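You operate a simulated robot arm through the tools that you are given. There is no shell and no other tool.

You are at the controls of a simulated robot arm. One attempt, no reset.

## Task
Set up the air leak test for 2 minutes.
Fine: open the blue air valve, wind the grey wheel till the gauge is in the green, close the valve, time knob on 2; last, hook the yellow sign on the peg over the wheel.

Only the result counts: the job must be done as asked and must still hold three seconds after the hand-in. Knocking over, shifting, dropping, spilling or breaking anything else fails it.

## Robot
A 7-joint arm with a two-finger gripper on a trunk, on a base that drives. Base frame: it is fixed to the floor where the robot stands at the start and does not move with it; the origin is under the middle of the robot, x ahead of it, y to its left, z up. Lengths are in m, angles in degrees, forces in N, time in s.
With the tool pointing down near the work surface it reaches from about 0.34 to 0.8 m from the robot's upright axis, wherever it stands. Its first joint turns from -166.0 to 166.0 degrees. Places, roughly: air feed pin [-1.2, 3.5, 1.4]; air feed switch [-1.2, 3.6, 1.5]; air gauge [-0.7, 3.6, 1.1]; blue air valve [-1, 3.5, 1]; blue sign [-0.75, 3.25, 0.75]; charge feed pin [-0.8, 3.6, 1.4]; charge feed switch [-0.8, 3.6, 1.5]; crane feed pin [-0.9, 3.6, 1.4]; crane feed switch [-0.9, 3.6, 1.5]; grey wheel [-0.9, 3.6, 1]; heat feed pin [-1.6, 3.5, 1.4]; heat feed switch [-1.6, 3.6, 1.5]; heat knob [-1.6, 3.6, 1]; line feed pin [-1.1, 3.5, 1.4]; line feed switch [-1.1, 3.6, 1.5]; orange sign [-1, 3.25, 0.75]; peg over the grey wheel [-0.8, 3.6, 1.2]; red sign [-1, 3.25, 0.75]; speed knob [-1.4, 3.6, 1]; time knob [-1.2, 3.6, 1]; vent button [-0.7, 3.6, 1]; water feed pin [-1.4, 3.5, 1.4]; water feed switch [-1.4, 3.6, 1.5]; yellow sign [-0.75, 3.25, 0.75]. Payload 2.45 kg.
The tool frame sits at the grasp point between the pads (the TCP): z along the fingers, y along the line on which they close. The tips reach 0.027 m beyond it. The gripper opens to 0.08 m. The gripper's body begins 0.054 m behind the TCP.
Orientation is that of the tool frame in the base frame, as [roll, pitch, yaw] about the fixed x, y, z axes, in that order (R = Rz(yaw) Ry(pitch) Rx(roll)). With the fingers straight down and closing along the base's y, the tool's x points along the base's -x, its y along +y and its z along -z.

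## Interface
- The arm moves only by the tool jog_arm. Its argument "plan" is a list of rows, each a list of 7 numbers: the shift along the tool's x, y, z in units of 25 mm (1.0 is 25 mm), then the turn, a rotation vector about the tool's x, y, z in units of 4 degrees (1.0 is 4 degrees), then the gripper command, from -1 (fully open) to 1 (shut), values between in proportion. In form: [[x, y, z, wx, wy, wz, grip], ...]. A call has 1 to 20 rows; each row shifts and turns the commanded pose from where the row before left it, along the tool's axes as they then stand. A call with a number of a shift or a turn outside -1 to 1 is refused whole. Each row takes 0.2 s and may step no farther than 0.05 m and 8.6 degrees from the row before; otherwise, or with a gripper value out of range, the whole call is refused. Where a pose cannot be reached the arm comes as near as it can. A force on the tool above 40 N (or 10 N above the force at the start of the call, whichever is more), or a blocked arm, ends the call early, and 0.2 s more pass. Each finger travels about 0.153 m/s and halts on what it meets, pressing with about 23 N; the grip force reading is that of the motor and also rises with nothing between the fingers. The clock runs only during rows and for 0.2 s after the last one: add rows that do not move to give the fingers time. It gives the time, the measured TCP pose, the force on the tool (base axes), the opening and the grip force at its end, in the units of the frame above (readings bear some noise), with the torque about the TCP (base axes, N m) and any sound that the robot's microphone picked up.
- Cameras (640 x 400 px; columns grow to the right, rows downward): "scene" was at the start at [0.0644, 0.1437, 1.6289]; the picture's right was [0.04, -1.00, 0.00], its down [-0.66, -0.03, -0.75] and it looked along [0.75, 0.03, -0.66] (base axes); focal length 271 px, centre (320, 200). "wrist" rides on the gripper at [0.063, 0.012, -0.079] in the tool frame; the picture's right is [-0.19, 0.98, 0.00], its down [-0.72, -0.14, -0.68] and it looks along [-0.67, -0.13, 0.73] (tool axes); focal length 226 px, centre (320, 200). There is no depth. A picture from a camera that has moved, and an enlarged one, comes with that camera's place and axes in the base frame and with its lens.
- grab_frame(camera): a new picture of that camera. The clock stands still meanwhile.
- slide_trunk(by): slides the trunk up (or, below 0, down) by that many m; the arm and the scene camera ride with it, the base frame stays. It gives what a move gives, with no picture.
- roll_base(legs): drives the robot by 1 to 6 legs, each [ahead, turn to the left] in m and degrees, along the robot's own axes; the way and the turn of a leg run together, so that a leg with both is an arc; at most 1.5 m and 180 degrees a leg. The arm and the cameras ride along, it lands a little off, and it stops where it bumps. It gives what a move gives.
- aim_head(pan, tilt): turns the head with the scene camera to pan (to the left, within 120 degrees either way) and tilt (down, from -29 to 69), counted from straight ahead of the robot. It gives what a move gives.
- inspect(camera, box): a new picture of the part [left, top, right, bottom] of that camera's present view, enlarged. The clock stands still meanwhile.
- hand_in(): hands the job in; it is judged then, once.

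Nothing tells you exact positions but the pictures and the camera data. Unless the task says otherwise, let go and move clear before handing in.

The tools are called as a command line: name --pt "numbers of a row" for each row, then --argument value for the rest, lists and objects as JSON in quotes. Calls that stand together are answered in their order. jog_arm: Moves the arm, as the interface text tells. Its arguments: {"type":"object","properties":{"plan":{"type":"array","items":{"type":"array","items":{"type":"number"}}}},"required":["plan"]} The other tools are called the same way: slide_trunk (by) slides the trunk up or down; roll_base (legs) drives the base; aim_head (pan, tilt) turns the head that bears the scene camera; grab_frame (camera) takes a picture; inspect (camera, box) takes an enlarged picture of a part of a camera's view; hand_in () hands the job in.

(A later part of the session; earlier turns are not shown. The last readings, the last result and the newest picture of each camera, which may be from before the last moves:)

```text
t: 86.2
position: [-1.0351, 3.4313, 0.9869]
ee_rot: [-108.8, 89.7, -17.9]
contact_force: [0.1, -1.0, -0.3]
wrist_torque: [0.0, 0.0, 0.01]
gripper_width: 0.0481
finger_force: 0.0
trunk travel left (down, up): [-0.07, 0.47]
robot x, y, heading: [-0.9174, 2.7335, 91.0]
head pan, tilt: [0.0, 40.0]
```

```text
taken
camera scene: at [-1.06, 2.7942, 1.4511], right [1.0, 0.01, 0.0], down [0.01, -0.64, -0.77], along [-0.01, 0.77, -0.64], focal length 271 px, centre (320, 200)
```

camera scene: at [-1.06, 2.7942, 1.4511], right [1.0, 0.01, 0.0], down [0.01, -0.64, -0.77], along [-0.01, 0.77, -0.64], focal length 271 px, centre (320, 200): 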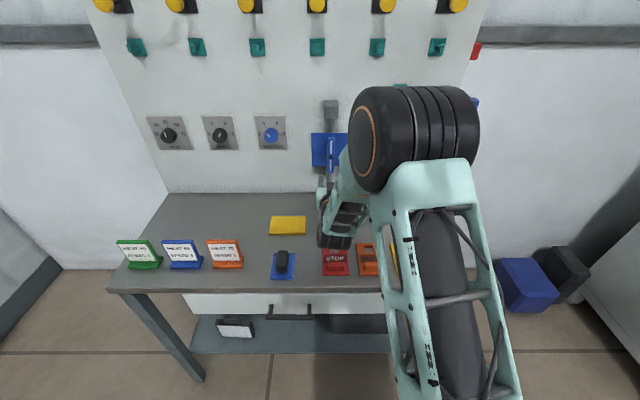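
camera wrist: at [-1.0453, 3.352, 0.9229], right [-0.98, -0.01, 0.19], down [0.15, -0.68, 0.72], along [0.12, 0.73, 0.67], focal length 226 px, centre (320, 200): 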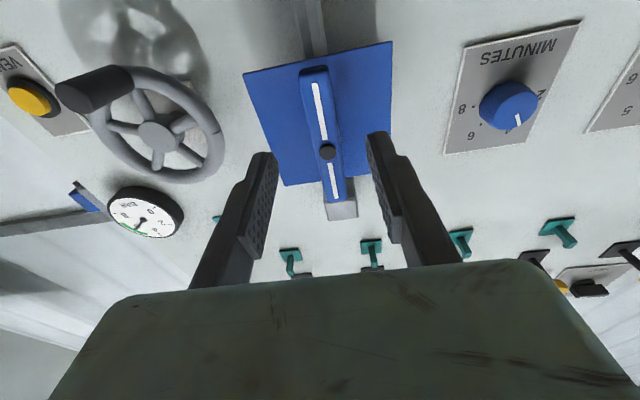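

Aligned as when I released it. I'll advance, grip the lower half of the bar and turn it back clockwise by 12° as a check.

jog_arm --pt "0 0 0.87 0 0 0 -0.2" --pt "0 0 0.87 0 0 0 -0.2" --pt "0 0 0.87 0 0 0 -0.2" --pt "0 0 0.87 0 0 0 -0.2" --pt "0 0 0 0 0 0 -0.2" --pt "0 0 0 0 0 0 1" --pt "0 0 0 0 0 0 1" --pt "0 0 0 0 0 0 1"

grab_frame --camera "wrist"

```text
t: 88.0
position: [-1.0356, 3.5193, 0.985]
ee_rot: [-112.9, 89.8, -22.0]
contact_force: [-2.1, 3.5, 1.3]
wrist_torque: [-0.06, 0.52, 0.43]
gripper_width: 0.0211
finger_force: 45.2
trunk travel left (down, up): [-0.07, 0.47]
robot x, y, heading: [-0.9229, 2.7302, 90.8]
head pan, tilt: [0.0, 40.0]
```

```text
taken
camera wrist: at [-1.0463, 3.4396, 0.9219], right [-0.98, -0.01, 0.19], down [0.15, -0.68, 0.72], along [0.12, 0.73, 0.67], focal length 226 px, centre (320, 200)
```

wrist: 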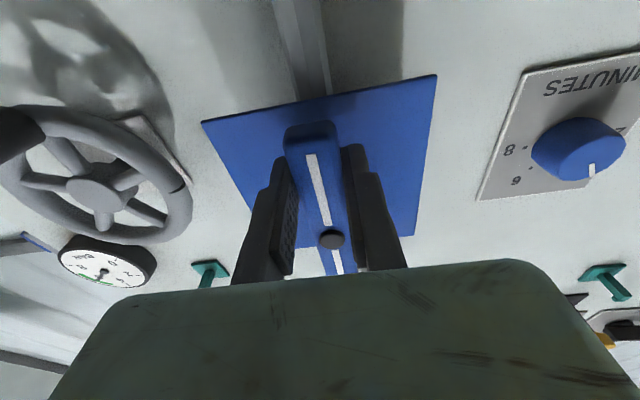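

Gripped again. I'll turn the bar clockwise back toward horizontal, first 48°.

jog_arm --pt "-0.003 0.096 0 0 0 1 1" --pt "-0.003 0.096 0 0 0 1 1" --pt "-0.003 0.096 0 0 0 1 1" --pt "-0.003 0.096 0 0 0 1 1" --pt "-0.003 0.096 0 0 0 1 1" --pt "-0.003 0.096 0 0 0 1 1" --pt "-0.003 0.096 0 0 0 1 1" --pt "-0.003 0.096 0 0 0 1 1" --pt "-0.003 0.096 0 0 0 1 1" --pt "-0.003 0.096 0 0 0 1 1" --pt "-0.003 0.096 0 0 0 1 1" --pt "-0.003 0.096 0 0 0 1 1" --pt "0 0 0 0 0 0 1"

grab_frame --camera "wrist"

```text
t: 90.8
position: [-1.0618, 3.5199, 0.996]
ee_rot: [90.1, 42.2, -179.2]
contact_force: [-1.0, -1.5, 4.1]
wrist_torque: [-0.14, -0.07, 0.47]
gripper_width: 0.0216
finger_force: 44.5
trunk travel left (down, up): [-0.07, 0.47]
robot x, y, heading: [-0.9161, 2.7323, 90.7]
head pan, tilt: [0.0, 40.0]
```

```text
taken
camera wrist: at [-1.115, 3.4386, 0.9632], right [-0.52, -0.01, 0.86], down [0.64, -0.67, 0.38], along [0.57, 0.74, 0.35], focal length 226 px, centre (320, 200)
```

wrist: 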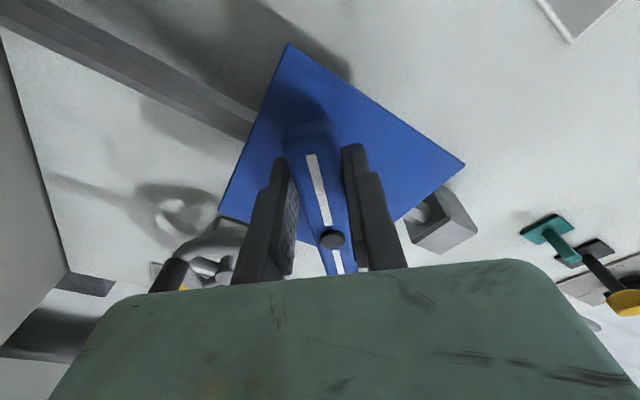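

Continuing the remaining 42° to horizontal.

jog_arm --pt "-0.003 0.096 0 0 0 1 1" --pt "-0.003 0.096 0 0 0 1 1" --pt "-0.003 0.096 0 0 0 1 1" --pt "-0.003 0.096 0 0 0 1 1" --pt "-0.003 0.096 0 0 0 1 1" --pt "-0.003 0.096 0 0 0 1 1" --pt "-0.003 0.096 0 0 0 1 1" --pt "-0.003 0.096 0 0 0 1 1" --pt "-0.003 0.096 0 0 0 1 1" --pt "-0.003 0.096 0 0 0 1 1" --pt "-0.0015 0.058 0 0 0 0.6 1" --pt "0 0 0 0 0 0 1"

grab_frame --camera "wrist"

grab_frame --camera "scene"

```text
t: 93.4
position: [-1.07, 3.5176, 1.0198]
ee_rot: [90.0, -0.1, -179.3]
contact_force: [0.0, -6.6, -4.7]
wrist_torque: [0.36, -0.45, 0.4]
gripper_width: 0.0218
finger_force: 45.0
trunk travel left (down, up): [-0.07, 0.47]
robot x, y, heading: [-0.9178, 2.7293, 90.7]
head pan, tilt: [0.0, 40.0]
```

```text
taken
camera wrist: at [-1.132, 3.4386, 1.0324], right [0.2, 0.0, 0.98], down [0.73, -0.67, -0.14], along [0.66, 0.74, -0.13], focal length 226 px, centre (320, 200)
```

wrist: 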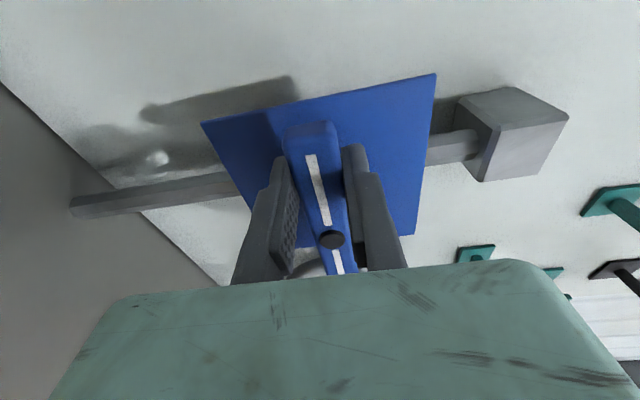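

```text
taken
camera scene: at [-1.0599, 2.794, 1.4511], right [1.0, 0.01, 0.0], down [0.01, -0.64, -0.77], along [-0.01, 0.77, -0.64], focal length 271 px, centre (320, 200)
```

scene: 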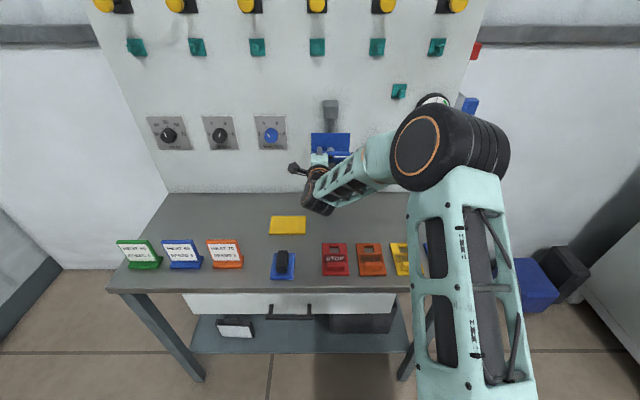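

The valve bar is horizontal again (closed). I'll release, back off and check gauge and valve.

jog_arm --pt "0 0 0 0 0 0 -0.3" --pt "0 0 0 0 0 0 -0.3" --pt "0 0 0 0 0 0 -0.3" --pt "0 0 -0.8 0 0 0 -0.3" --pt "0 0 -1 0 0 0 -0.3" --pt "0 0 -1 0 0 0 -0.3" --pt "0 0 -0.6 0 0 0 -0.3" --pt "0 0 0 0 0 0 -0.3"

grab_frame --camera "wrist"

inspect --camera "scene" --box '[240, 80, 400, 200]'

inspect --camera "scene" --box '[250, 105, 300, 155]'

```text
t: 95.2
position: [-1.0696, 3.4355, 1.0199]
ee_rot: [90.0, -0.1, -179.2]
contact_force: [0.8, -0.8, 0.4]
wrist_torque: [0.01, 0.02, 0.01]
gripper_width: 0.0521
finger_force: 0.1
trunk travel left (down, up): [-0.07, 0.47]
robot x, y, heading: [-0.9196, 2.7314, 90.6]
head pan, tilt: [0.0, 40.0]
```

```text
taken
camera wrist: at [-1.1319, 3.3553, 1.0315], right [0.2, 0.0, 0.98], down [0.73, -0.67, -0.14], along [0.66, 0.74, -0.13], focal length 226 px, centre (320, 200)
```

wrist: 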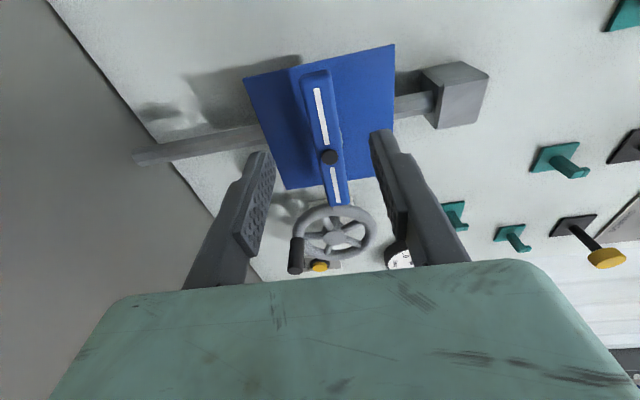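

```text
3.33 times, centred on (320, 140) of scene
camera zoom: at [-1.0597, 2.7941, 1.4511], right [1.0, 0.01, 0.0], down [0.01, -0.64, -0.77], along [-0.01, 0.77, -0.64], focal length 903 px, centre (320, 400)
```

zoom: 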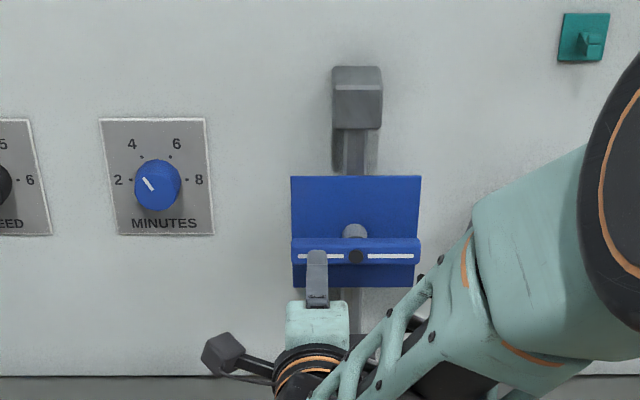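

```text
8.00 times, centred on (275, 130) of scene
camera zoom: at [-1.0597, 2.7941, 1.4511], right [1.0, 0.01, 0.0], down [0.01, -0.64, -0.77], along [-0.01, 0.77, -0.64], focal length 2167 px, centre (680, 760)
```

zoom: 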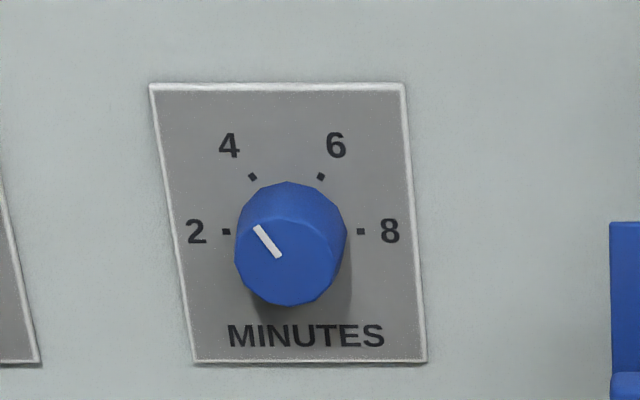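

The valve is shut (bar crosswise), and the time knob currently points at 4; it sits around (-1.227, front y 3.583, z 1.048). I need to turn it 60° counter-clockwise to 2. I'll move in front of it first.

jog_arm --pt "0.9 0.16 0.14 0 0 0 -1" --pt "0.9 0.16 0.14 0 0 0 -1" --pt "0.9 0.16 0.14 0 0 0 -1" --pt "0.9 0.16 0.14 0 0 0 -1" --pt "0.9 0.16 0.14 0 0 0 -1" --pt "0.9 0.16 0.14 0 0 0 -1" --pt "0.9 0.16 0.14 0 0 0 -1" --pt "0 0 0 0 0 0 -1"

grab_frame --camera "wrist"

grab_frame --camera "scene"

```text
t: 97.0
position: [-1.2289, 3.4547, 1.0477]
ee_rot: [90.1, -0.1, -179.2]
contact_force: [0.3, 0.2, 0.1]
wrist_torque: [0.01, 0.0, -0.01]
gripper_width: 0.0796
finger_force: 0.0
trunk travel left (down, up): [-0.07, 0.47]
robot x, y, heading: [-0.9172, 2.7291, 90.4]
head pan, tilt: [0.0, 40.0]
```

```text
taken
camera wrist: at [-1.2905, 3.3747, 1.0601], right [0.2, 0.0, 0.98], down [0.73, -0.67, -0.14], along [0.66, 0.74, -0.13], focal length 226 px, centre (320, 200)
```

wrist: 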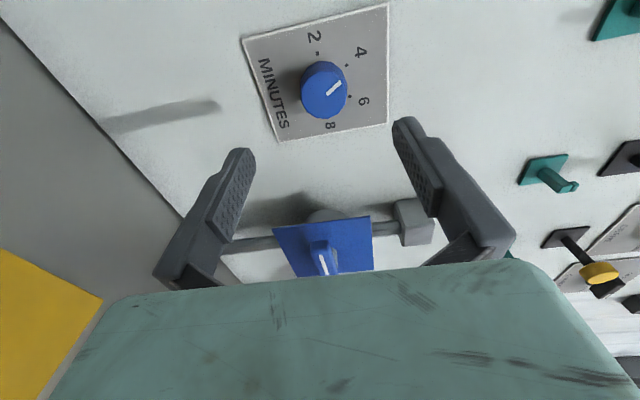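

```text
taken
camera scene: at [-1.0601, 2.7945, 1.4511], right [1.0, 0.01, 0.0], down [0.01, -0.64, -0.77], along [-0.01, 0.77, -0.64], focal length 271 px, centre (320, 200)
```

scene: 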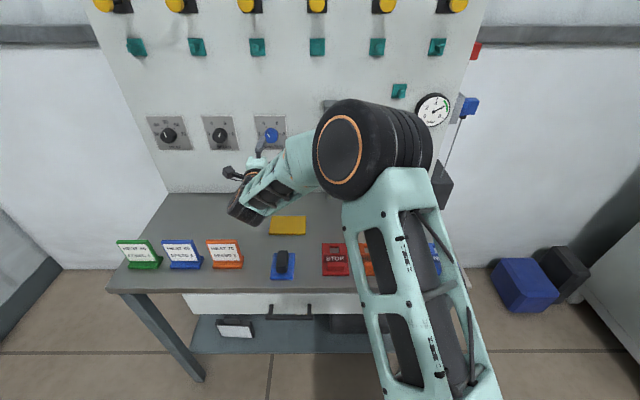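

The knob (about 41 mm wide) is centred ahead of the fingers. I'll advance to just before it, correcting 2 mm up, and check.

jog_arm --pt "0 0.08 0.9 0 0 0 -1" --pt "0 0 0.9 0 0 0 -1" --pt "0 0 0.9 0 0 0 -1" --pt "0 0 0.9 0 0 0 -1" --pt "0 0 0.4 0 0 0 -1" --pt "0 0 0 0 0 0 -1"

grab_frame --camera "wrist"

inspect --camera "scene" --box '[220, 90, 340, 200]'

```text
t: 98.4
position: [-1.2268, 3.5567, 1.0478]
ee_rot: [90.2, -0.1, -179.1]
contact_force: [0.0, -0.3, -0.2]
wrist_torque: [-0.02, 0.02, 0.01]
gripper_width: 0.0798
finger_force: 0.0
trunk travel left (down, up): [-0.07, 0.47]
robot x, y, heading: [-0.9189, 2.7282, 90.9]
head pan, tilt: [0.0, 40.0]
```

```text
taken
camera wrist: at [-1.2889, 3.4756, 1.0606], right [0.2, 0.0, 0.98], down [0.73, -0.67, -0.14], along [0.66, 0.74, -0.13], focal length 226 px, centre (320, 200)
```

wrist: 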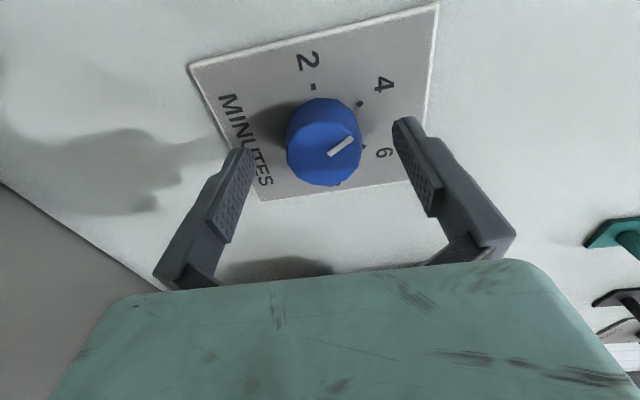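

```text
3.64 times, centred on (280, 145) of scene
camera zoom: at [-1.0597, 2.7945, 1.4511], right [1.0, 0.01, 0.0], down [0.01, -0.64, -0.77], along [-0.01, 0.77, -0.64], focal length 985 px, centre (466, 400)
```

zoom: 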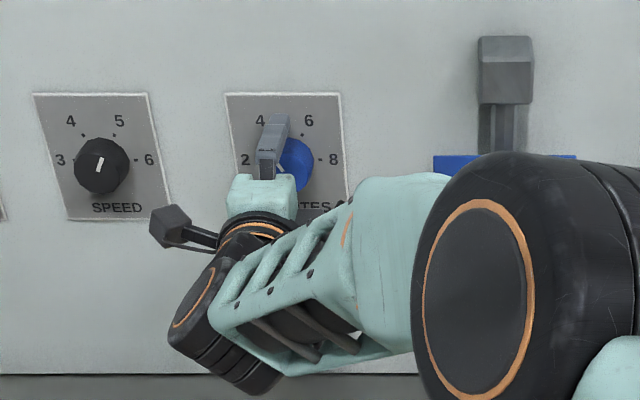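

The knob sits between the fingers. I'll advance another 15 mm, raise 2 mm, and close on it.

jog_arm --pt "0 0.1 0.3 0 0 0 -1" --pt "0 0 0.3 0 0 0 -1" --pt "0 0 0 0 0 0 -1"

jog_arm --pt "0 0 0 0 0 0 -0.3" --pt "0 0 0 0 0 0 1" --pt "0 0 0 0 0 0 1" --pt "0 0 0 0 0 0 1"

grab_frame --camera "wrist"

```text
t: 99.2
position: [-1.228, 3.5678, 1.0539]
ee_rot: [90.0, -0.2, -179.2]
contact_force: [9.2, -28.1, -1.2]
wrist_torque: [0.39, 0.5, -0.18]
gripper_width: 0.077
finger_force: 0.1
trunk travel left (down, up): [-0.07, 0.47]
robot x, y, heading: [-0.9194, 2.7266, 90.5]
head pan, tilt: [0.0, 40.0]
```

```text
t: 100.2
position: [-1.227, 3.5715, 1.0497]
ee_rot: [90.2, -0.2, -179.2]
contact_force: [7.1, -7.3, -11.9]
wrist_torque: [0.25, -0.01, 0.03]
gripper_width: 0.0435
finger_force: 45.7
trunk travel left (down, up): [-0.07, 0.47]
robot x, y, heading: [-0.9148, 2.7334, 90.8]
head pan, tilt: [0.0, 40.0]
```

```text
taken
camera wrist: at [-1.2893, 3.4912, 1.0627], right [0.2, 0.01, 0.98], down [0.73, -0.67, -0.14], along [0.66, 0.74, -0.14], focal length 226 px, centre (320, 200)
```

wrist: 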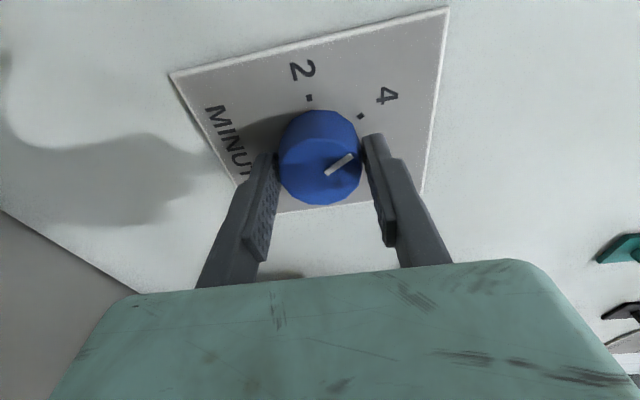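

Gripped at 43 mm, but the fingertips seem to press the plate lightly (-7 N). I'll open a little, back off 4 mm and re-grip before turning.

jog_arm --pt "0 0 0 0 0 0 -0.4" --pt "0 0 -0.16 0 0 0 -0.4" --pt "0 0 0 0 0 0 -0.4" --pt "0 0 0 0 0 0 1" --pt "0 0 0 0 0 0 1" --pt "0 0 0 0 0 0 1"

grab_frame --camera "wrist"

```text
t: 101.6
position: [-1.2273, 3.5672, 1.0504]
ee_rot: [90.3, -0.2, -179.2]
contact_force: [2.4, -3.3, -12.6]
wrist_torque: [0.17, 0.01, -0.17]
gripper_width: 0.0437
finger_force: 44.7
trunk travel left (down, up): [-0.07, 0.47]
robot x, y, heading: [-0.9171, 2.7319, 90.4]
head pan, tilt: [0.0, 40.0]
```

```text
taken
camera wrist: at [-1.2893, 3.4874, 1.0627], right [0.2, 0.01, 0.98], down [0.73, -0.67, -0.14], along [0.66, 0.74, -0.14], focal length 226 px, centre (320, 200)
```

wrist: 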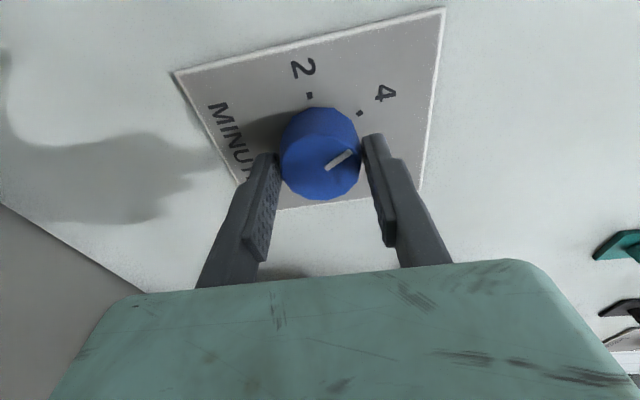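

Re-grip is good. I'll rotate counter-clockwise 32° first and check that the knob follows.

jog_arm --pt "0 0 0 0 0 -1 1" --pt "0 0 0 0 0 -1 1" --pt "0 0 0 0 0 -1 1" --pt "0 0 0 0 0 -1 1" --pt "0 0 0 0 0 -1 1" --pt "0 0 0 0 0 -1 1" --pt "0 0 0 0 0 -1 1" --pt "0 0 0 0 0 -1 1" --pt "0 0 0 0 0 0 1"

grab_frame --camera "wrist"

```text
t: 103.6
position: [-1.2264, 3.5671, 1.0494]
ee_rot: [90.4, 32.0, -179.0]
contact_force: [7.9, -12.1, -27.3]
wrist_torque: [-0.02, 0.03, -0.27]
gripper_width: 0.0433
finger_force: 44.9
trunk travel left (down, up): [-0.07, 0.47]
robot x, y, heading: [-0.9168, 2.7296, 90.8]
head pan, tilt: [0.0, 40.0]
```

```text
taken
camera wrist: at [-1.2861, 3.4872, 1.0268], right [-0.36, 0.0, 0.93], down [0.69, -0.67, 0.26], along [0.63, 0.74, 0.24], focal length 226 px, centre (320, 200)
```

wrist: 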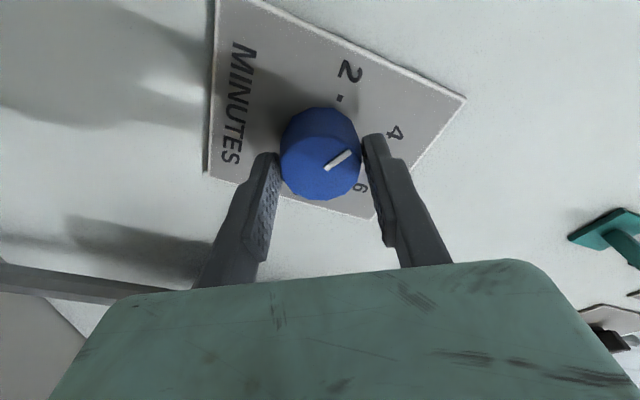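

The knob follows. A vertical side load of 27 N built up, so I'll relieve it by shifting down ~3 mm and then turn the remaining 28°.

jog_arm --pt "0.03 -0.12 -0.04 0 0 0 1" --pt "0 0 0 0 0 -1 1" --pt "0 0 0 0 0 -1 1" --pt "0 0 0 0 0 -1 1" --pt "0 0 0 0 0 -1 1" --pt "0 0 0 0 0 -1 1" --pt "0 0 0 0 0 -1 1" --pt "0 0 0 0 0 -1 1" --pt "0 0 0 0 0 0 1"

grab_frame --camera "wrist"

```text
t: 105.6
position: [-1.2266, 3.5683, 1.0491]
ee_rot: [90.4, 59.8, -179.1]
contact_force: [0.4, 10.0, -9.9]
wrist_torque: [0.17, 0.53, -0.04]
gripper_width: 0.0434
finger_force: 45.1
trunk travel left (down, up): [-0.07, 0.47]
robot x, y, heading: [-0.918, 2.7299, 90.6]
head pan, tilt: [0.0, 40.0]
```

```text
taken
camera wrist: at [-1.268, 3.4875, 1.0007], right [-0.75, -0.01, 0.66], down [0.49, -0.67, 0.55], along [0.44, 0.74, 0.51], focal length 226 px, centre (320, 200)
```

wrist: 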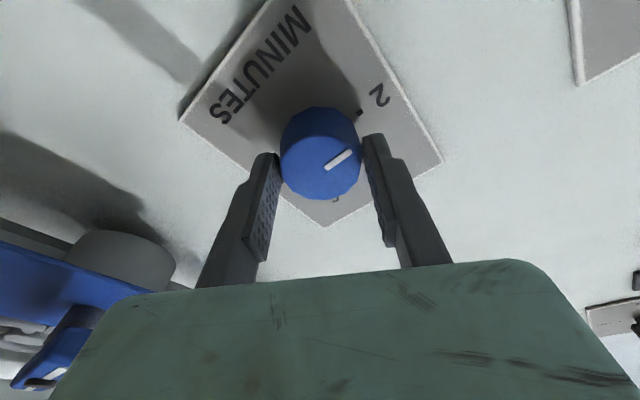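

The mark now relates to the "2" dot just as it did to the "4" dot before. I'll release, back off and verify.

jog_arm --pt "0 0 0 0 0 0 -0.6" --pt "0 0 0 0 0 0 -0.8" --pt "0 0 0 0 0 0 -0.8" --pt "0 0 -0.8 0 0 0 -0.8" --pt "0 0 -1 0 0 0 -0.8" --pt "0 0 -1 0 0 0 -0.8" --pt "0 0 -1 0 0 0 -0.8" --pt "0 0 -1 0 0 0 -0.8" --pt "0 0 0 0 0 0 -0.8"

grab_frame --camera "wrist"

grab_frame --camera "scene"

inspect --camera "scene" --box '[250, 105, 300, 155]'

```text
t: 107.6
position: [-1.2238, 3.4442, 1.0502]
ee_rot: [90.1, 59.8, -179.0]
contact_force: [0.0, 0.6, 0.5]
wrist_torque: [0.0, -0.04, -0.01]
gripper_width: 0.072
finger_force: 0.1
trunk travel left (down, up): [-0.07, 0.47]
robot x, y, heading: [-0.9183, 2.7237, 90.6]
head pan, tilt: [0.0, 40.0]
```

```text
taken
camera wrist: at [-1.2651, 3.3645, 1.0021], right [-0.75, -0.01, 0.66], down [0.49, -0.67, 0.55], along [0.44, 0.74, 0.51], focal length 226 px, centre (320, 200)
```

wrist: 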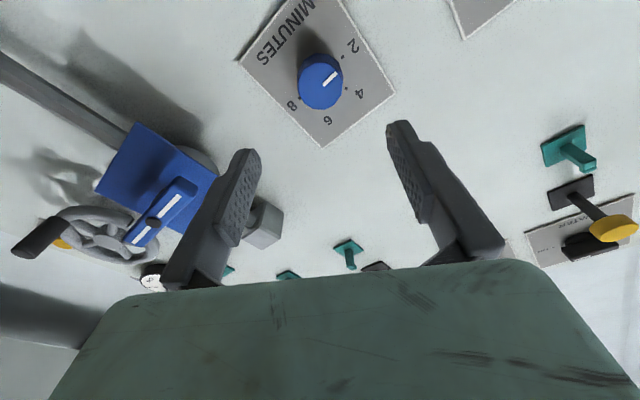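

```text
taken
camera scene: at [-1.0597, 2.794, 1.4511], right [1.0, 0.01, 0.0], down [0.01, -0.64, -0.77], along [-0.01, 0.77, -0.64], focal length 271 px, centre (320, 200)
```

scene: 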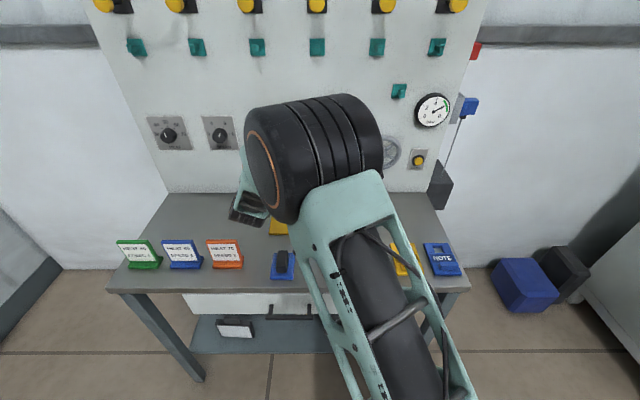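

```text
8.00 times, centred on (275, 130) of scene
camera zoom: at [-1.0597, 2.794, 1.4511], right [1.0, 0.01, 0.0], down [0.01, -0.64, -0.77], along [-0.01, 0.77, -0.64], focal length 2167 px, centre (680, 760)
```

zoom: 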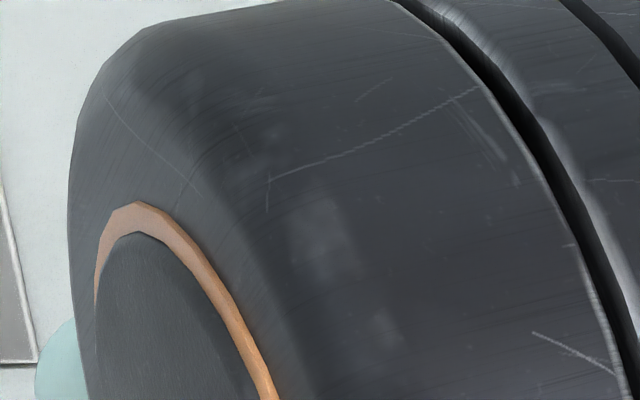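

The knob points at 2 in the wrist view, and the gauge still shows about 6. Next is the yellow sign: I'll roll the tool back, move right to a free spot, and pitch the tool downward.

jog_arm --pt "0 0 0 0 0 -1 -0.8" --pt "0 0 0 0 0 -1 -0.8" --pt "0 0 0 0 0 -1 -0.8" --pt "0 0 0 0 0 -1 -0.8" --pt "0 0 0 0 0 -1 -0.8" --pt "0 0 0 0 0 -1 -0.8" --pt "0 0 0 0 0 -1 -0.8" --pt "0 0 0 0 0 -0.5 -0.8" --pt "-0.12 -0.895 -0.12 0 0 0 -0.8" --pt "-0.12 -0.895 -0.12 0 0 0 -0.8" --pt "-0.12 -0.895 -0.12 0 0 0 -0.8" --pt "-0.12 -0.895 -0.12 0 0 0 -0.8" --pt "-0.12 -0.895 -0.12 0 0 0 -0.8" --pt "-0.12 -0.895 -0.12 0 0 0 -0.8" --pt "-0.12 -0.895 -0.12 0 0 0 -0.8" --pt "-0.12 -0.895 -0.12 0 0 0 -0.8" --pt "0 0 0 0 0 0 -0.8"

grab_frame --camera "wrist"

grab_frame --camera "scene"

inspect --camera "scene" --box '[250, 105, 300, 155]'

```text
t: 111.2
position: [-1.0449, 3.425, 1.0746]
ee_rot: [120.0, 89.9, -149.2]
contact_force: [0.6, 1.0, 0.3]
wrist_torque: [0.0, 0.0, -0.02]
gripper_width: 0.072
finger_force: 0.0
trunk travel left (down, up): [-0.07, 0.47]
robot x, y, heading: [-0.9162, 2.7324, 90.7]
head pan, tilt: [0.0, 40.0]
```

```text
taken
camera wrist: at [-1.0569, 3.3443, 1.0113], right [-0.98, -0.01, 0.2], down [0.15, -0.68, 0.72], along [0.12, 0.73, 0.67], focal length 226 px, centre (320, 200)
```

wrist: 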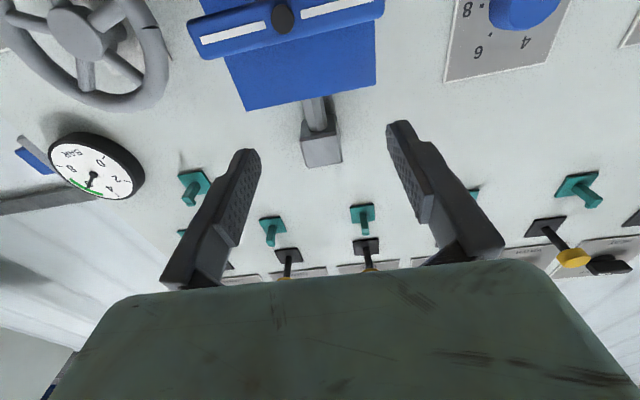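

```text
taken
camera scene: at [-1.0593, 2.7942, 1.4512], right [1.0, 0.01, 0.0], down [0.01, -0.64, -0.77], along [-0.01, 0.77, -0.64], focal length 271 px, centre (320, 200)
```

scene: 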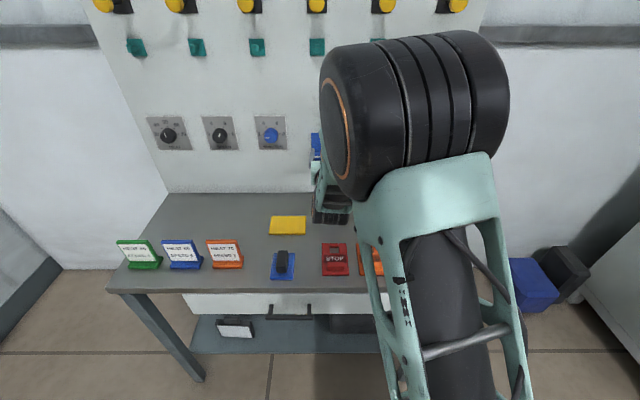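

```text
8.00 times, centred on (275, 130) of scene
camera zoom: at [-1.0593, 2.7942, 1.4512], right [1.0, 0.01, 0.0], down [0.01, -0.64, -0.77], along [-0.01, 0.77, -0.64], focal length 2167 px, centre (680, 760)
```

zoom: 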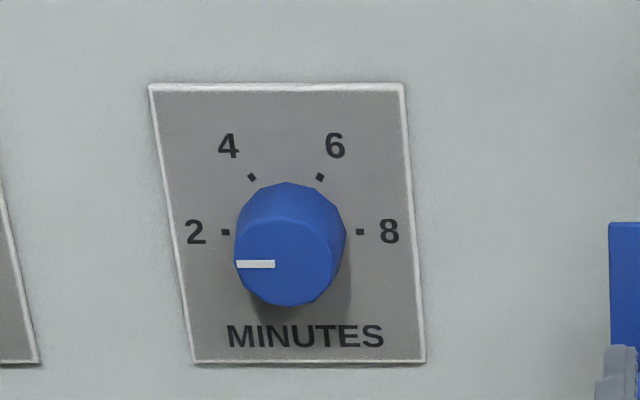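

The knob mark points squarely at 2. Now I'll pitch the tool down here.

jog_arm --pt "0 0 0 0 1 0 -0.8" --pt "0 0 0 0 1 0 -0.8" --pt "0 0 0 0 1 0 -0.8" --pt "0 0 0 0 1 0 -0.8" --pt "0 0 0 0 1 0 -0.8" --pt "0 0 0 0 1 0 -0.8" --pt "0 0 0 0 1 0 -0.8" --pt "0 0 0 0 1 0 -0.8" --pt "0 0 0 0 1 0 -0.8" --pt "0 0 0 0 1 0 -0.8" --pt "0 0 0 0 1 0 -0.8" --pt "0 0 0 0 1 0 -0.8" --pt "0 0 0 0 0 0 -0.8"

grab_frame --camera "scene"

```text
t: 114.0
position: [-1.0456, 3.4242, 1.0729]
ee_rot: [179.8, 41.9, -89.3]
contact_force: [0.6, -0.8, -0.3]
wrist_torque: [0.02, 0.01, -0.02]
gripper_width: 0.0721
finger_force: 0.0
trunk travel left (down, up): [-0.07, 0.47]
robot x, y, heading: [-0.9179, 2.7315, 90.6]
head pan, tilt: [0.0, 40.0]
```

```text
taken
camera scene: at [-1.0597, 2.7944, 1.4511], right [1.0, 0.01, 0.0], down [0.01, -0.64, -0.77], along [-0.01, 0.77, -0.64], focal length 271 px, centre (320, 200)
```

scene: 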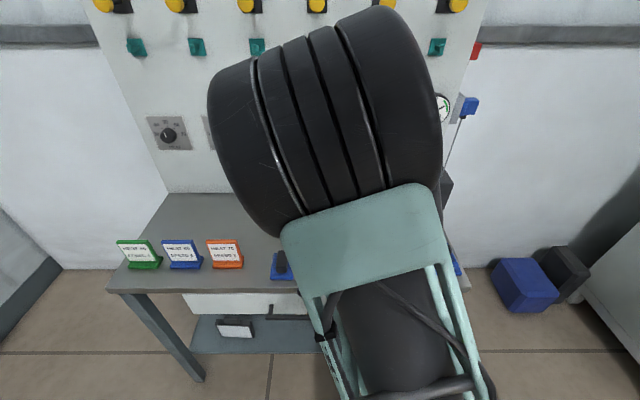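

I'll finish pitching to straight down.

jog_arm --pt "0 0 0 0 1 0 -0.8" --pt "0 0 0 0 1 0 -0.8" --pt "0 0 0 0 1 0 -0.8" --pt "0 0 0 0 1 0 -0.8" --pt "0 0 0 0 1 0 -0.8" --pt "0 0 0 0 1 0 -0.8" --pt "0 0 0 0 1 0 -0.8" --pt "0 0 0 0 1 0 -0.8" --pt "0 0 0 0 1 0 -0.8" --pt "0 0 0 0 1 0 -0.8" --pt "0 0 0 0 0.48 0 -0.8" --pt "0 0 0 0 0 0 -0.8"

grab_frame --camera "wrist"

```text
t: 116.6
position: [-1.0457, 3.4252, 1.0756]
ee_rot: [179.8, -0.1, -89.2]
contact_force: [0.8, -0.5, -0.5]
wrist_torque: [0.0, 0.0, -0.01]
gripper_width: 0.0719
finger_force: 0.1
trunk travel left (down, up): [-0.07, 0.47]
robot x, y, heading: [-0.9165, 2.7307, 91.0]
head pan, tilt: [0.0, 40.0]
```

```text
taken
camera wrist: at [-1.056, 3.362, 1.1532], right [-0.98, 0.18, 0.0], down [0.13, 0.72, 0.68], along [0.12, 0.67, -0.73], focal length 226 px, centre (320, 200)
```

wrist: 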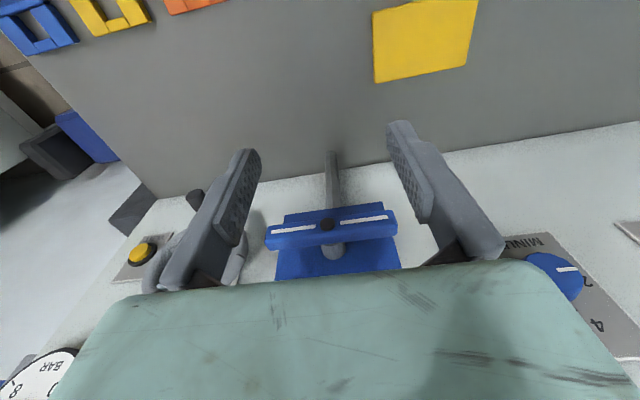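

Tool is straight down. I'll move to above and slightly in front of the yellow sign and look at it.

jog_arm --pt "0.9 -0.96 0.2 0 0 0 -0.8" --pt "0.9 -0.96 0.2 0 0 0 -0.8" --pt "0.9 -0.96 0.2 0 0 0 -0.8" --pt "0.9 -0.96 0.2 0 0 0 -0.8" --pt "0.9 -0.96 0.2 0 0 0 -0.8" --pt "0.9 -0.96 0.2 0 0 0 -0.8" --pt "0.9 -0.96 0.2 0 0 0 -0.8" --pt "0.9 -0.96 0.2 0 0 0 -0.8" --pt "0.9 -0.96 0.2 0 0 0 -0.8" --pt "0.9 -0.96 0.2 0 0 0 -0.8" --pt "0 0 0 0 0 0 -0.8"

grab_frame --camera "wrist"

grab_frame --camera "scene"

```text
t: 119.0
position: [-0.8038, 3.2058, 1.0238]
ee_rot: [179.8, 0.1, -89.2]
contact_force: [0.0, -0.7, 0.4]
wrist_torque: [0.01, 0.0, -0.03]
gripper_width: 0.0719
finger_force: 0.0
trunk travel left (down, up): [-0.07, 0.47]
robot x, y, heading: [-0.9213, 2.7311, 90.6]
head pan, tilt: [0.0, 40.0]
```

```text
taken
camera wrist: at [-0.815, 3.1412, 1.1029], right [-0.98, 0.18, 0.0], down [0.13, 0.72, 0.68], along [0.12, 0.67, -0.73], focal length 226 px, centre (320, 200)
```

wrist: 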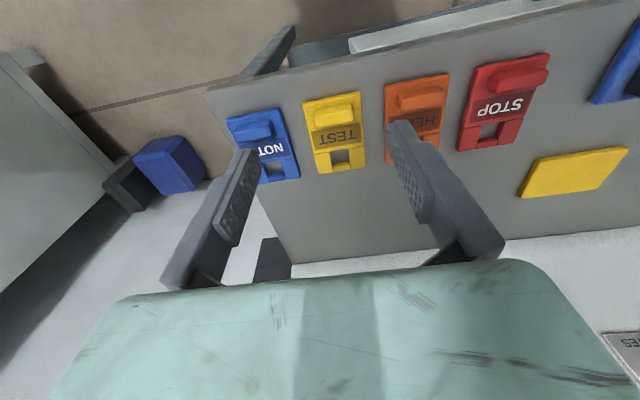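

```text
taken
camera scene: at [-1.0592, 2.794, 1.4512], right [1.0, 0.01, 0.0], down [0.01, -0.64, -0.77], along [-0.01, 0.77, -0.64], focal length 271 px, centre (320, 200)
```

scene: 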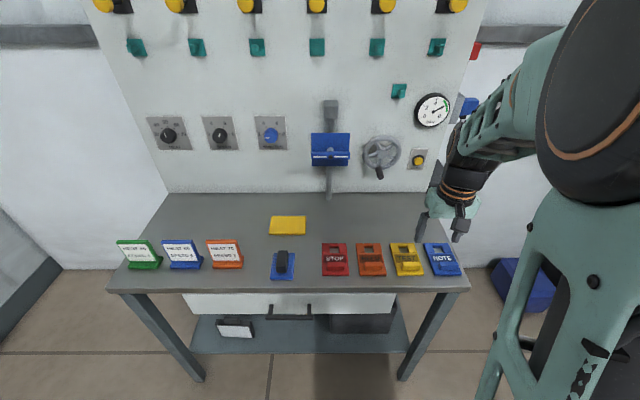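

Both cameras see the yellow sign well. I'll zoom in on it (and on the gauge) to compute the grip block position.

inspect --camera "scene" --box '[370, 225, 470, 290]'

inspect --camera "wrist" --box '[280, 70, 400, 190]'

inspect --camera "scene" --box '[300, 70, 460, 190]'

```text
6.15 times, centred on (420, 258) of scene
camera zoom: at [-1.0592, 2.794, 1.4512], right [1.0, 0.01, 0.0], down [0.01, -0.64, -0.77], along [-0.01, 0.77, -0.64], focal length 1667 px, centre (-295, -154)
```

zoom: 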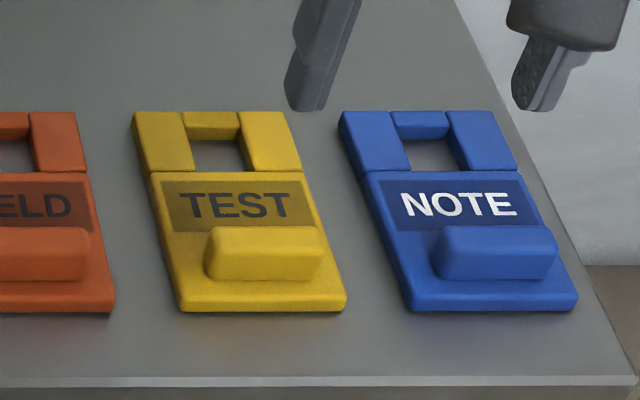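

```text
3.33 times, centred on (340, 130) of wrist
camera zoom: at [-0.815, 3.1412, 1.1029], right [-0.98, 0.18, 0.0], down [0.13, 0.72, 0.68], along [0.12, 0.67, -0.73], focal length 754 px, centre (253, 433)
```

zoom: 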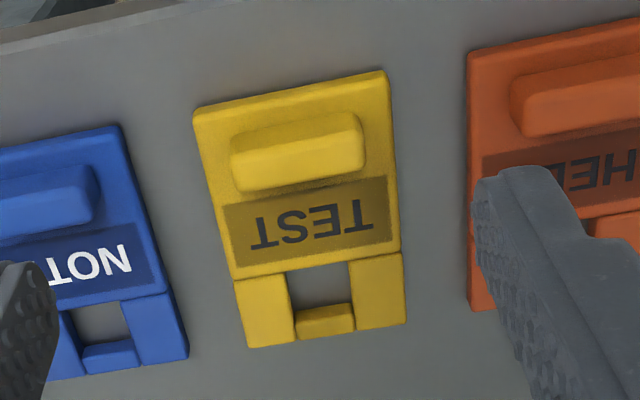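

```text
3.33 times, centred on (380, 130) of scene
camera zoom: at [-1.0592, 2.794, 1.4512], right [1.0, 0.01, 0.0], down [0.01, -0.64, -0.77], along [-0.01, 0.77, -0.64], focal length 903 px, centre (120, 433)
```

zoom: 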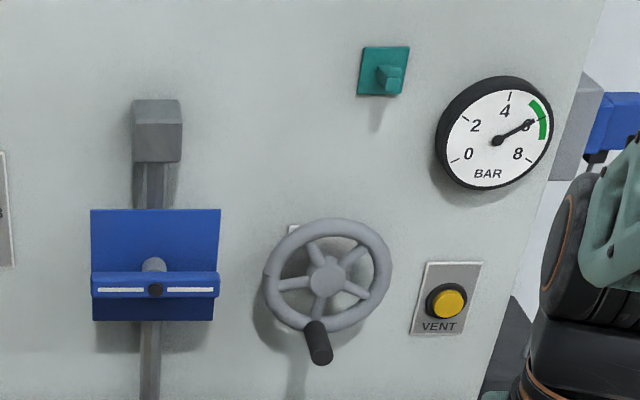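

The gauge holds at 6 and the valve is shut. The yellow sign spans x -0.848..-0.772, y 3.243..3.362, top z≈0.80; its grip block is at about (-0.809, 3.266), 16 mm thick, 22 mm tall. I'll turn the gripper 90° so the fingers close along y across the block.

jog_arm --pt "0 0 0 0 0 1 -0.8" --pt "0 0 0 0 0 1 -0.8" --pt "0 0 0 0 0 1 -0.8" --pt "0 0 0 0 0 1 -0.8" --pt "0 0 0 0 0 1 -0.8" --pt "0 0 0 0 0 1 -0.8" --pt "0 0 0 0 0 1 -0.8" --pt "0 0 0 0 0 1 -0.8" --pt "0 0 0 0 0 1 -0.8" --pt "0 0 0 0 0 1 -0.8" --pt "0 0 0 0 0 1 -0.8" --pt "0 0 0 0 0 1 -0.8" --pt "0 0 0 0 0 1 -0.8" --pt "0 0 0 0 0 1 -0.8" --pt "0 0 0 0 0 1 -0.8" --pt "0 0 0 0 0 1 -0.8" --pt "0 0 0 0 0 1 -0.8" --pt "0 0 0 0 0 1 -0.8" --pt "0 0 0 0 0 1 -0.8" --pt "0 0 0 0 0 1 -0.8"

```text
t: 123.2
position: [-0.8012, 3.2036, 1.0242]
ee_rot: [180.0, -0.3, -169.2]
contact_force: [-0.9, -0.1, 0.0]
wrist_torque: [-0.05, 0.0, -0.01]
gripper_width: 0.0721
finger_force: 0.0
trunk travel left (down, up): [-0.07, 0.47]
robot x, y, heading: [-0.9234, 2.7292, 90.4]
head pan, tilt: [0.0, 40.0]
```

I'll finish the rotation and descend to about 9 cm above the grip block for a check.

jog_arm --pt "0 0 0 0 0 1 -0.8" --pt "0 0 0 0 0 1 -0.8" --pt "0 0 0 0 0 0.5 -0.8" --pt "0.062 0.5 0.83 0 0 0 -0.8" --pt "0.062 0.5 0.83 0 0 0 -0.8" --pt "0.062 0.5 0.83 0 0 0 -0.6" --pt "0.062 0.5 0.83 0 0 0 -0.4" --pt "0.062 0.5 0.83 0 0 0 -0.4" --pt "0 0 0 0 0 0 -0.4"

grab_frame --camera "wrist"

inspect --camera "scene" --box '[340, 160, 500, 300]'

```text
t: 125.2
position: [-0.8118, 3.2653, 0.9193]
ee_rot: [-180.0, -0.1, -179.2]
contact_force: [-1.1, 0.1, 0.2]
wrist_torque: [0.01, -0.02, -0.02]
gripper_width: 0.0559
finger_force: 0.1
trunk travel left (down, up): [-0.07, 0.47]
robot x, y, heading: [-0.9201, 2.7277, 90.8]
head pan, tilt: [0.0, 40.0]
```

```text
taken
camera wrist: at [-0.8755, 3.2769, 0.9985], right [0.18, 0.98, 0.0], down [0.72, -0.13, 0.68], along [0.67, -0.12, -0.73], focal length 226 px, centre (320, 200)
```

wrist: 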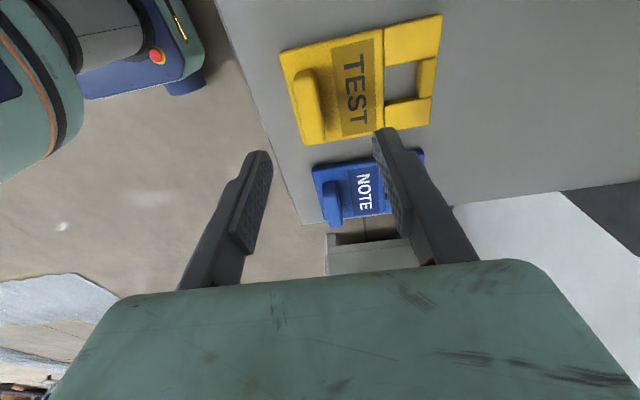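

```text
2.86 times, centred on (420, 230) of scene
camera zoom: at [-1.0595, 2.7948, 1.4511], right [1.0, 0.01, 0.0], down [0.01, -0.64, -0.77], along [-0.01, 0.77, -0.64], focal length 774 px, centre (34, 114)
```

zoom: 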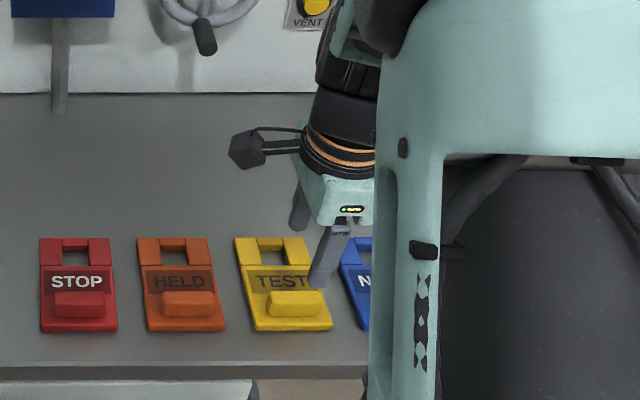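

I'll zoom in on the block with the wrist camera to refine its y position.

inspect --camera "wrist" --box '[270, 0, 460, 160]'

```text
2.50 times, centred on (365, 80) of wrist
camera zoom: at [-0.8755, 3.2769, 0.9985], right [0.18, 0.98, 0.0], down [0.72, -0.13, 0.68], along [0.67, -0.12, -0.73], focal length 565 px, centre (208, 500)
```

zoom: 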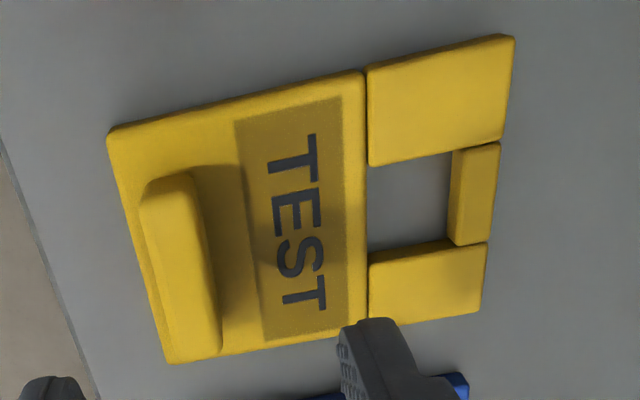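

The block centre is near (-0.808, 3.261). I'll descend straight over it to TCP z≈0.831 with the fingers open 56 mm.

jog_arm --pt "-0.16 -0.17 0.8 0 0 0 -0.3" --pt "0 0 0.9 0 0 0 -0.3" --pt "0 0 0.9 0 0 0 -0.3" --pt "0 0 0.5 0 0 0 -0.3" --pt "0 0 0.4 0 0 0 -0.3" --pt "0 0 0 0 0 0 -0.3"

grab_frame --camera "wrist"

inspect --camera "scene" --box '[360, 200, 460, 300]'

```text
t: 126.4
position: [-0.8082, 3.2654, 0.8395]
ee_rot: [179.3, 0.0, -179.2]
contact_force: [-0.6, -2.1, 15.6]
wrist_torque: [0.32, 0.03, 0.06]
gripper_width: 0.0452
finger_force: 0.0
trunk travel left (down, up): [-0.07, 0.47]
robot x, y, heading: [-0.9166, 2.7286, 90.5]
head pan, tilt: [0.0, 40.0]
stopped in row 5: the force on the tool passed its limit at 51 N (the readings are from after the stop); the commanded pose is now the measured one
```

```text
taken
camera wrist: at [-0.8712, 3.2757, 0.9187], right [0.18, 0.98, 0.01], down [0.72, -0.14, 0.68], along [0.67, -0.11, -0.73], focal length 226 px, centre (320, 200)
```

wrist: 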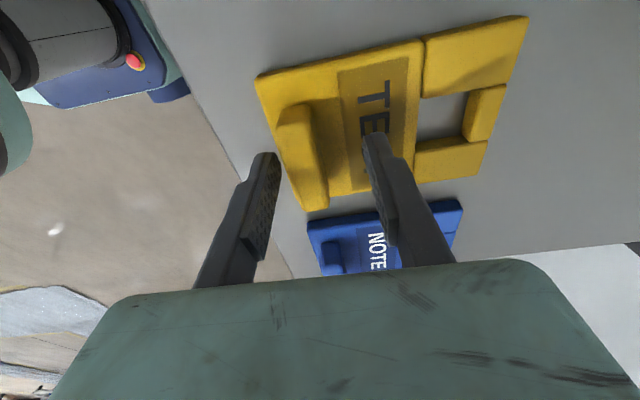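

```text
4.00 times, centred on (410, 250) of scene
camera zoom: at [-1.0599, 2.7929, 1.4513], right [1.0, 0.01, 0.0], down [0.01, -0.64, -0.77], along [-0.01, 0.77, -0.64], focal length 1084 px, centre (-40, 0)
```

zoom: 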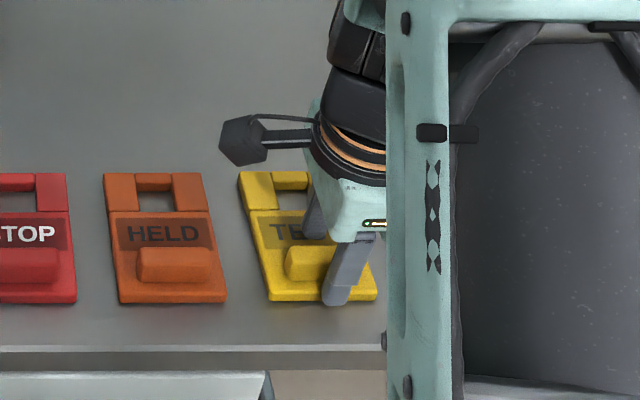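

The rear fingertip touched the plate (so its top is at z≈0.812). I'll lift 2 mm, shift 5 mm toward the block's centre and close on the block.

jog_arm --pt "0 0 -0.1 0 0 0 -0.3" --pt "0 -0.2 0 0 0 0 -0.3" --pt "0 0 0 0 0 0 -0.3" --pt "0 0 0 0 0 0 0.2" --pt "0 0 0 0 0 0 1" --pt "0 0 0 0 0 0 1" --pt "0 0 0 0 0 0 1"

grab_frame --camera "wrist"

inspect --camera "scene" --box '[360, 200, 460, 300]'

```text
t: 128.0
position: [-0.8076, 3.2597, 0.8401]
ee_rot: [179.4, -0.1, -179.2]
contact_force: [0.0, -0.1, 0.5]
wrist_torque: [-0.05, 0.04, -0.01]
gripper_width: 0.015
finger_force: 22.8
trunk travel left (down, up): [-0.07, 0.47]
robot x, y, heading: [-0.9203, 2.7285, 90.7]
head pan, tilt: [0.0, 40.0]
```

```text
taken
camera wrist: at [-0.8713, 3.2713, 0.9197], right [0.18, 0.98, 0.01], down [0.72, -0.14, 0.68], along [0.67, -0.11, -0.73], focal length 226 px, centre (320, 200)
```

wrist: 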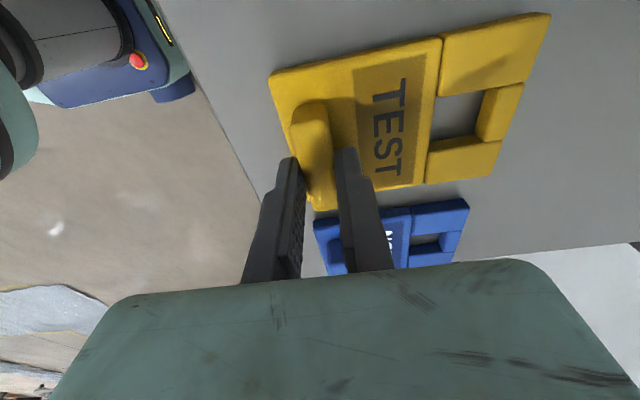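

```text
4.00 times, centred on (410, 250) of scene
camera zoom: at [-1.0595, 2.7944, 1.4511], right [1.0, 0.01, 0.0], down [0.01, -0.64, -0.77], along [-0.01, 0.77, -0.64], focal length 1084 px, centre (-40, 0)
```

zoom: 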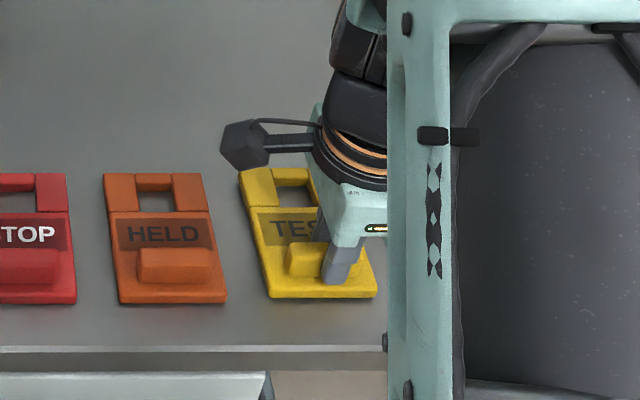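

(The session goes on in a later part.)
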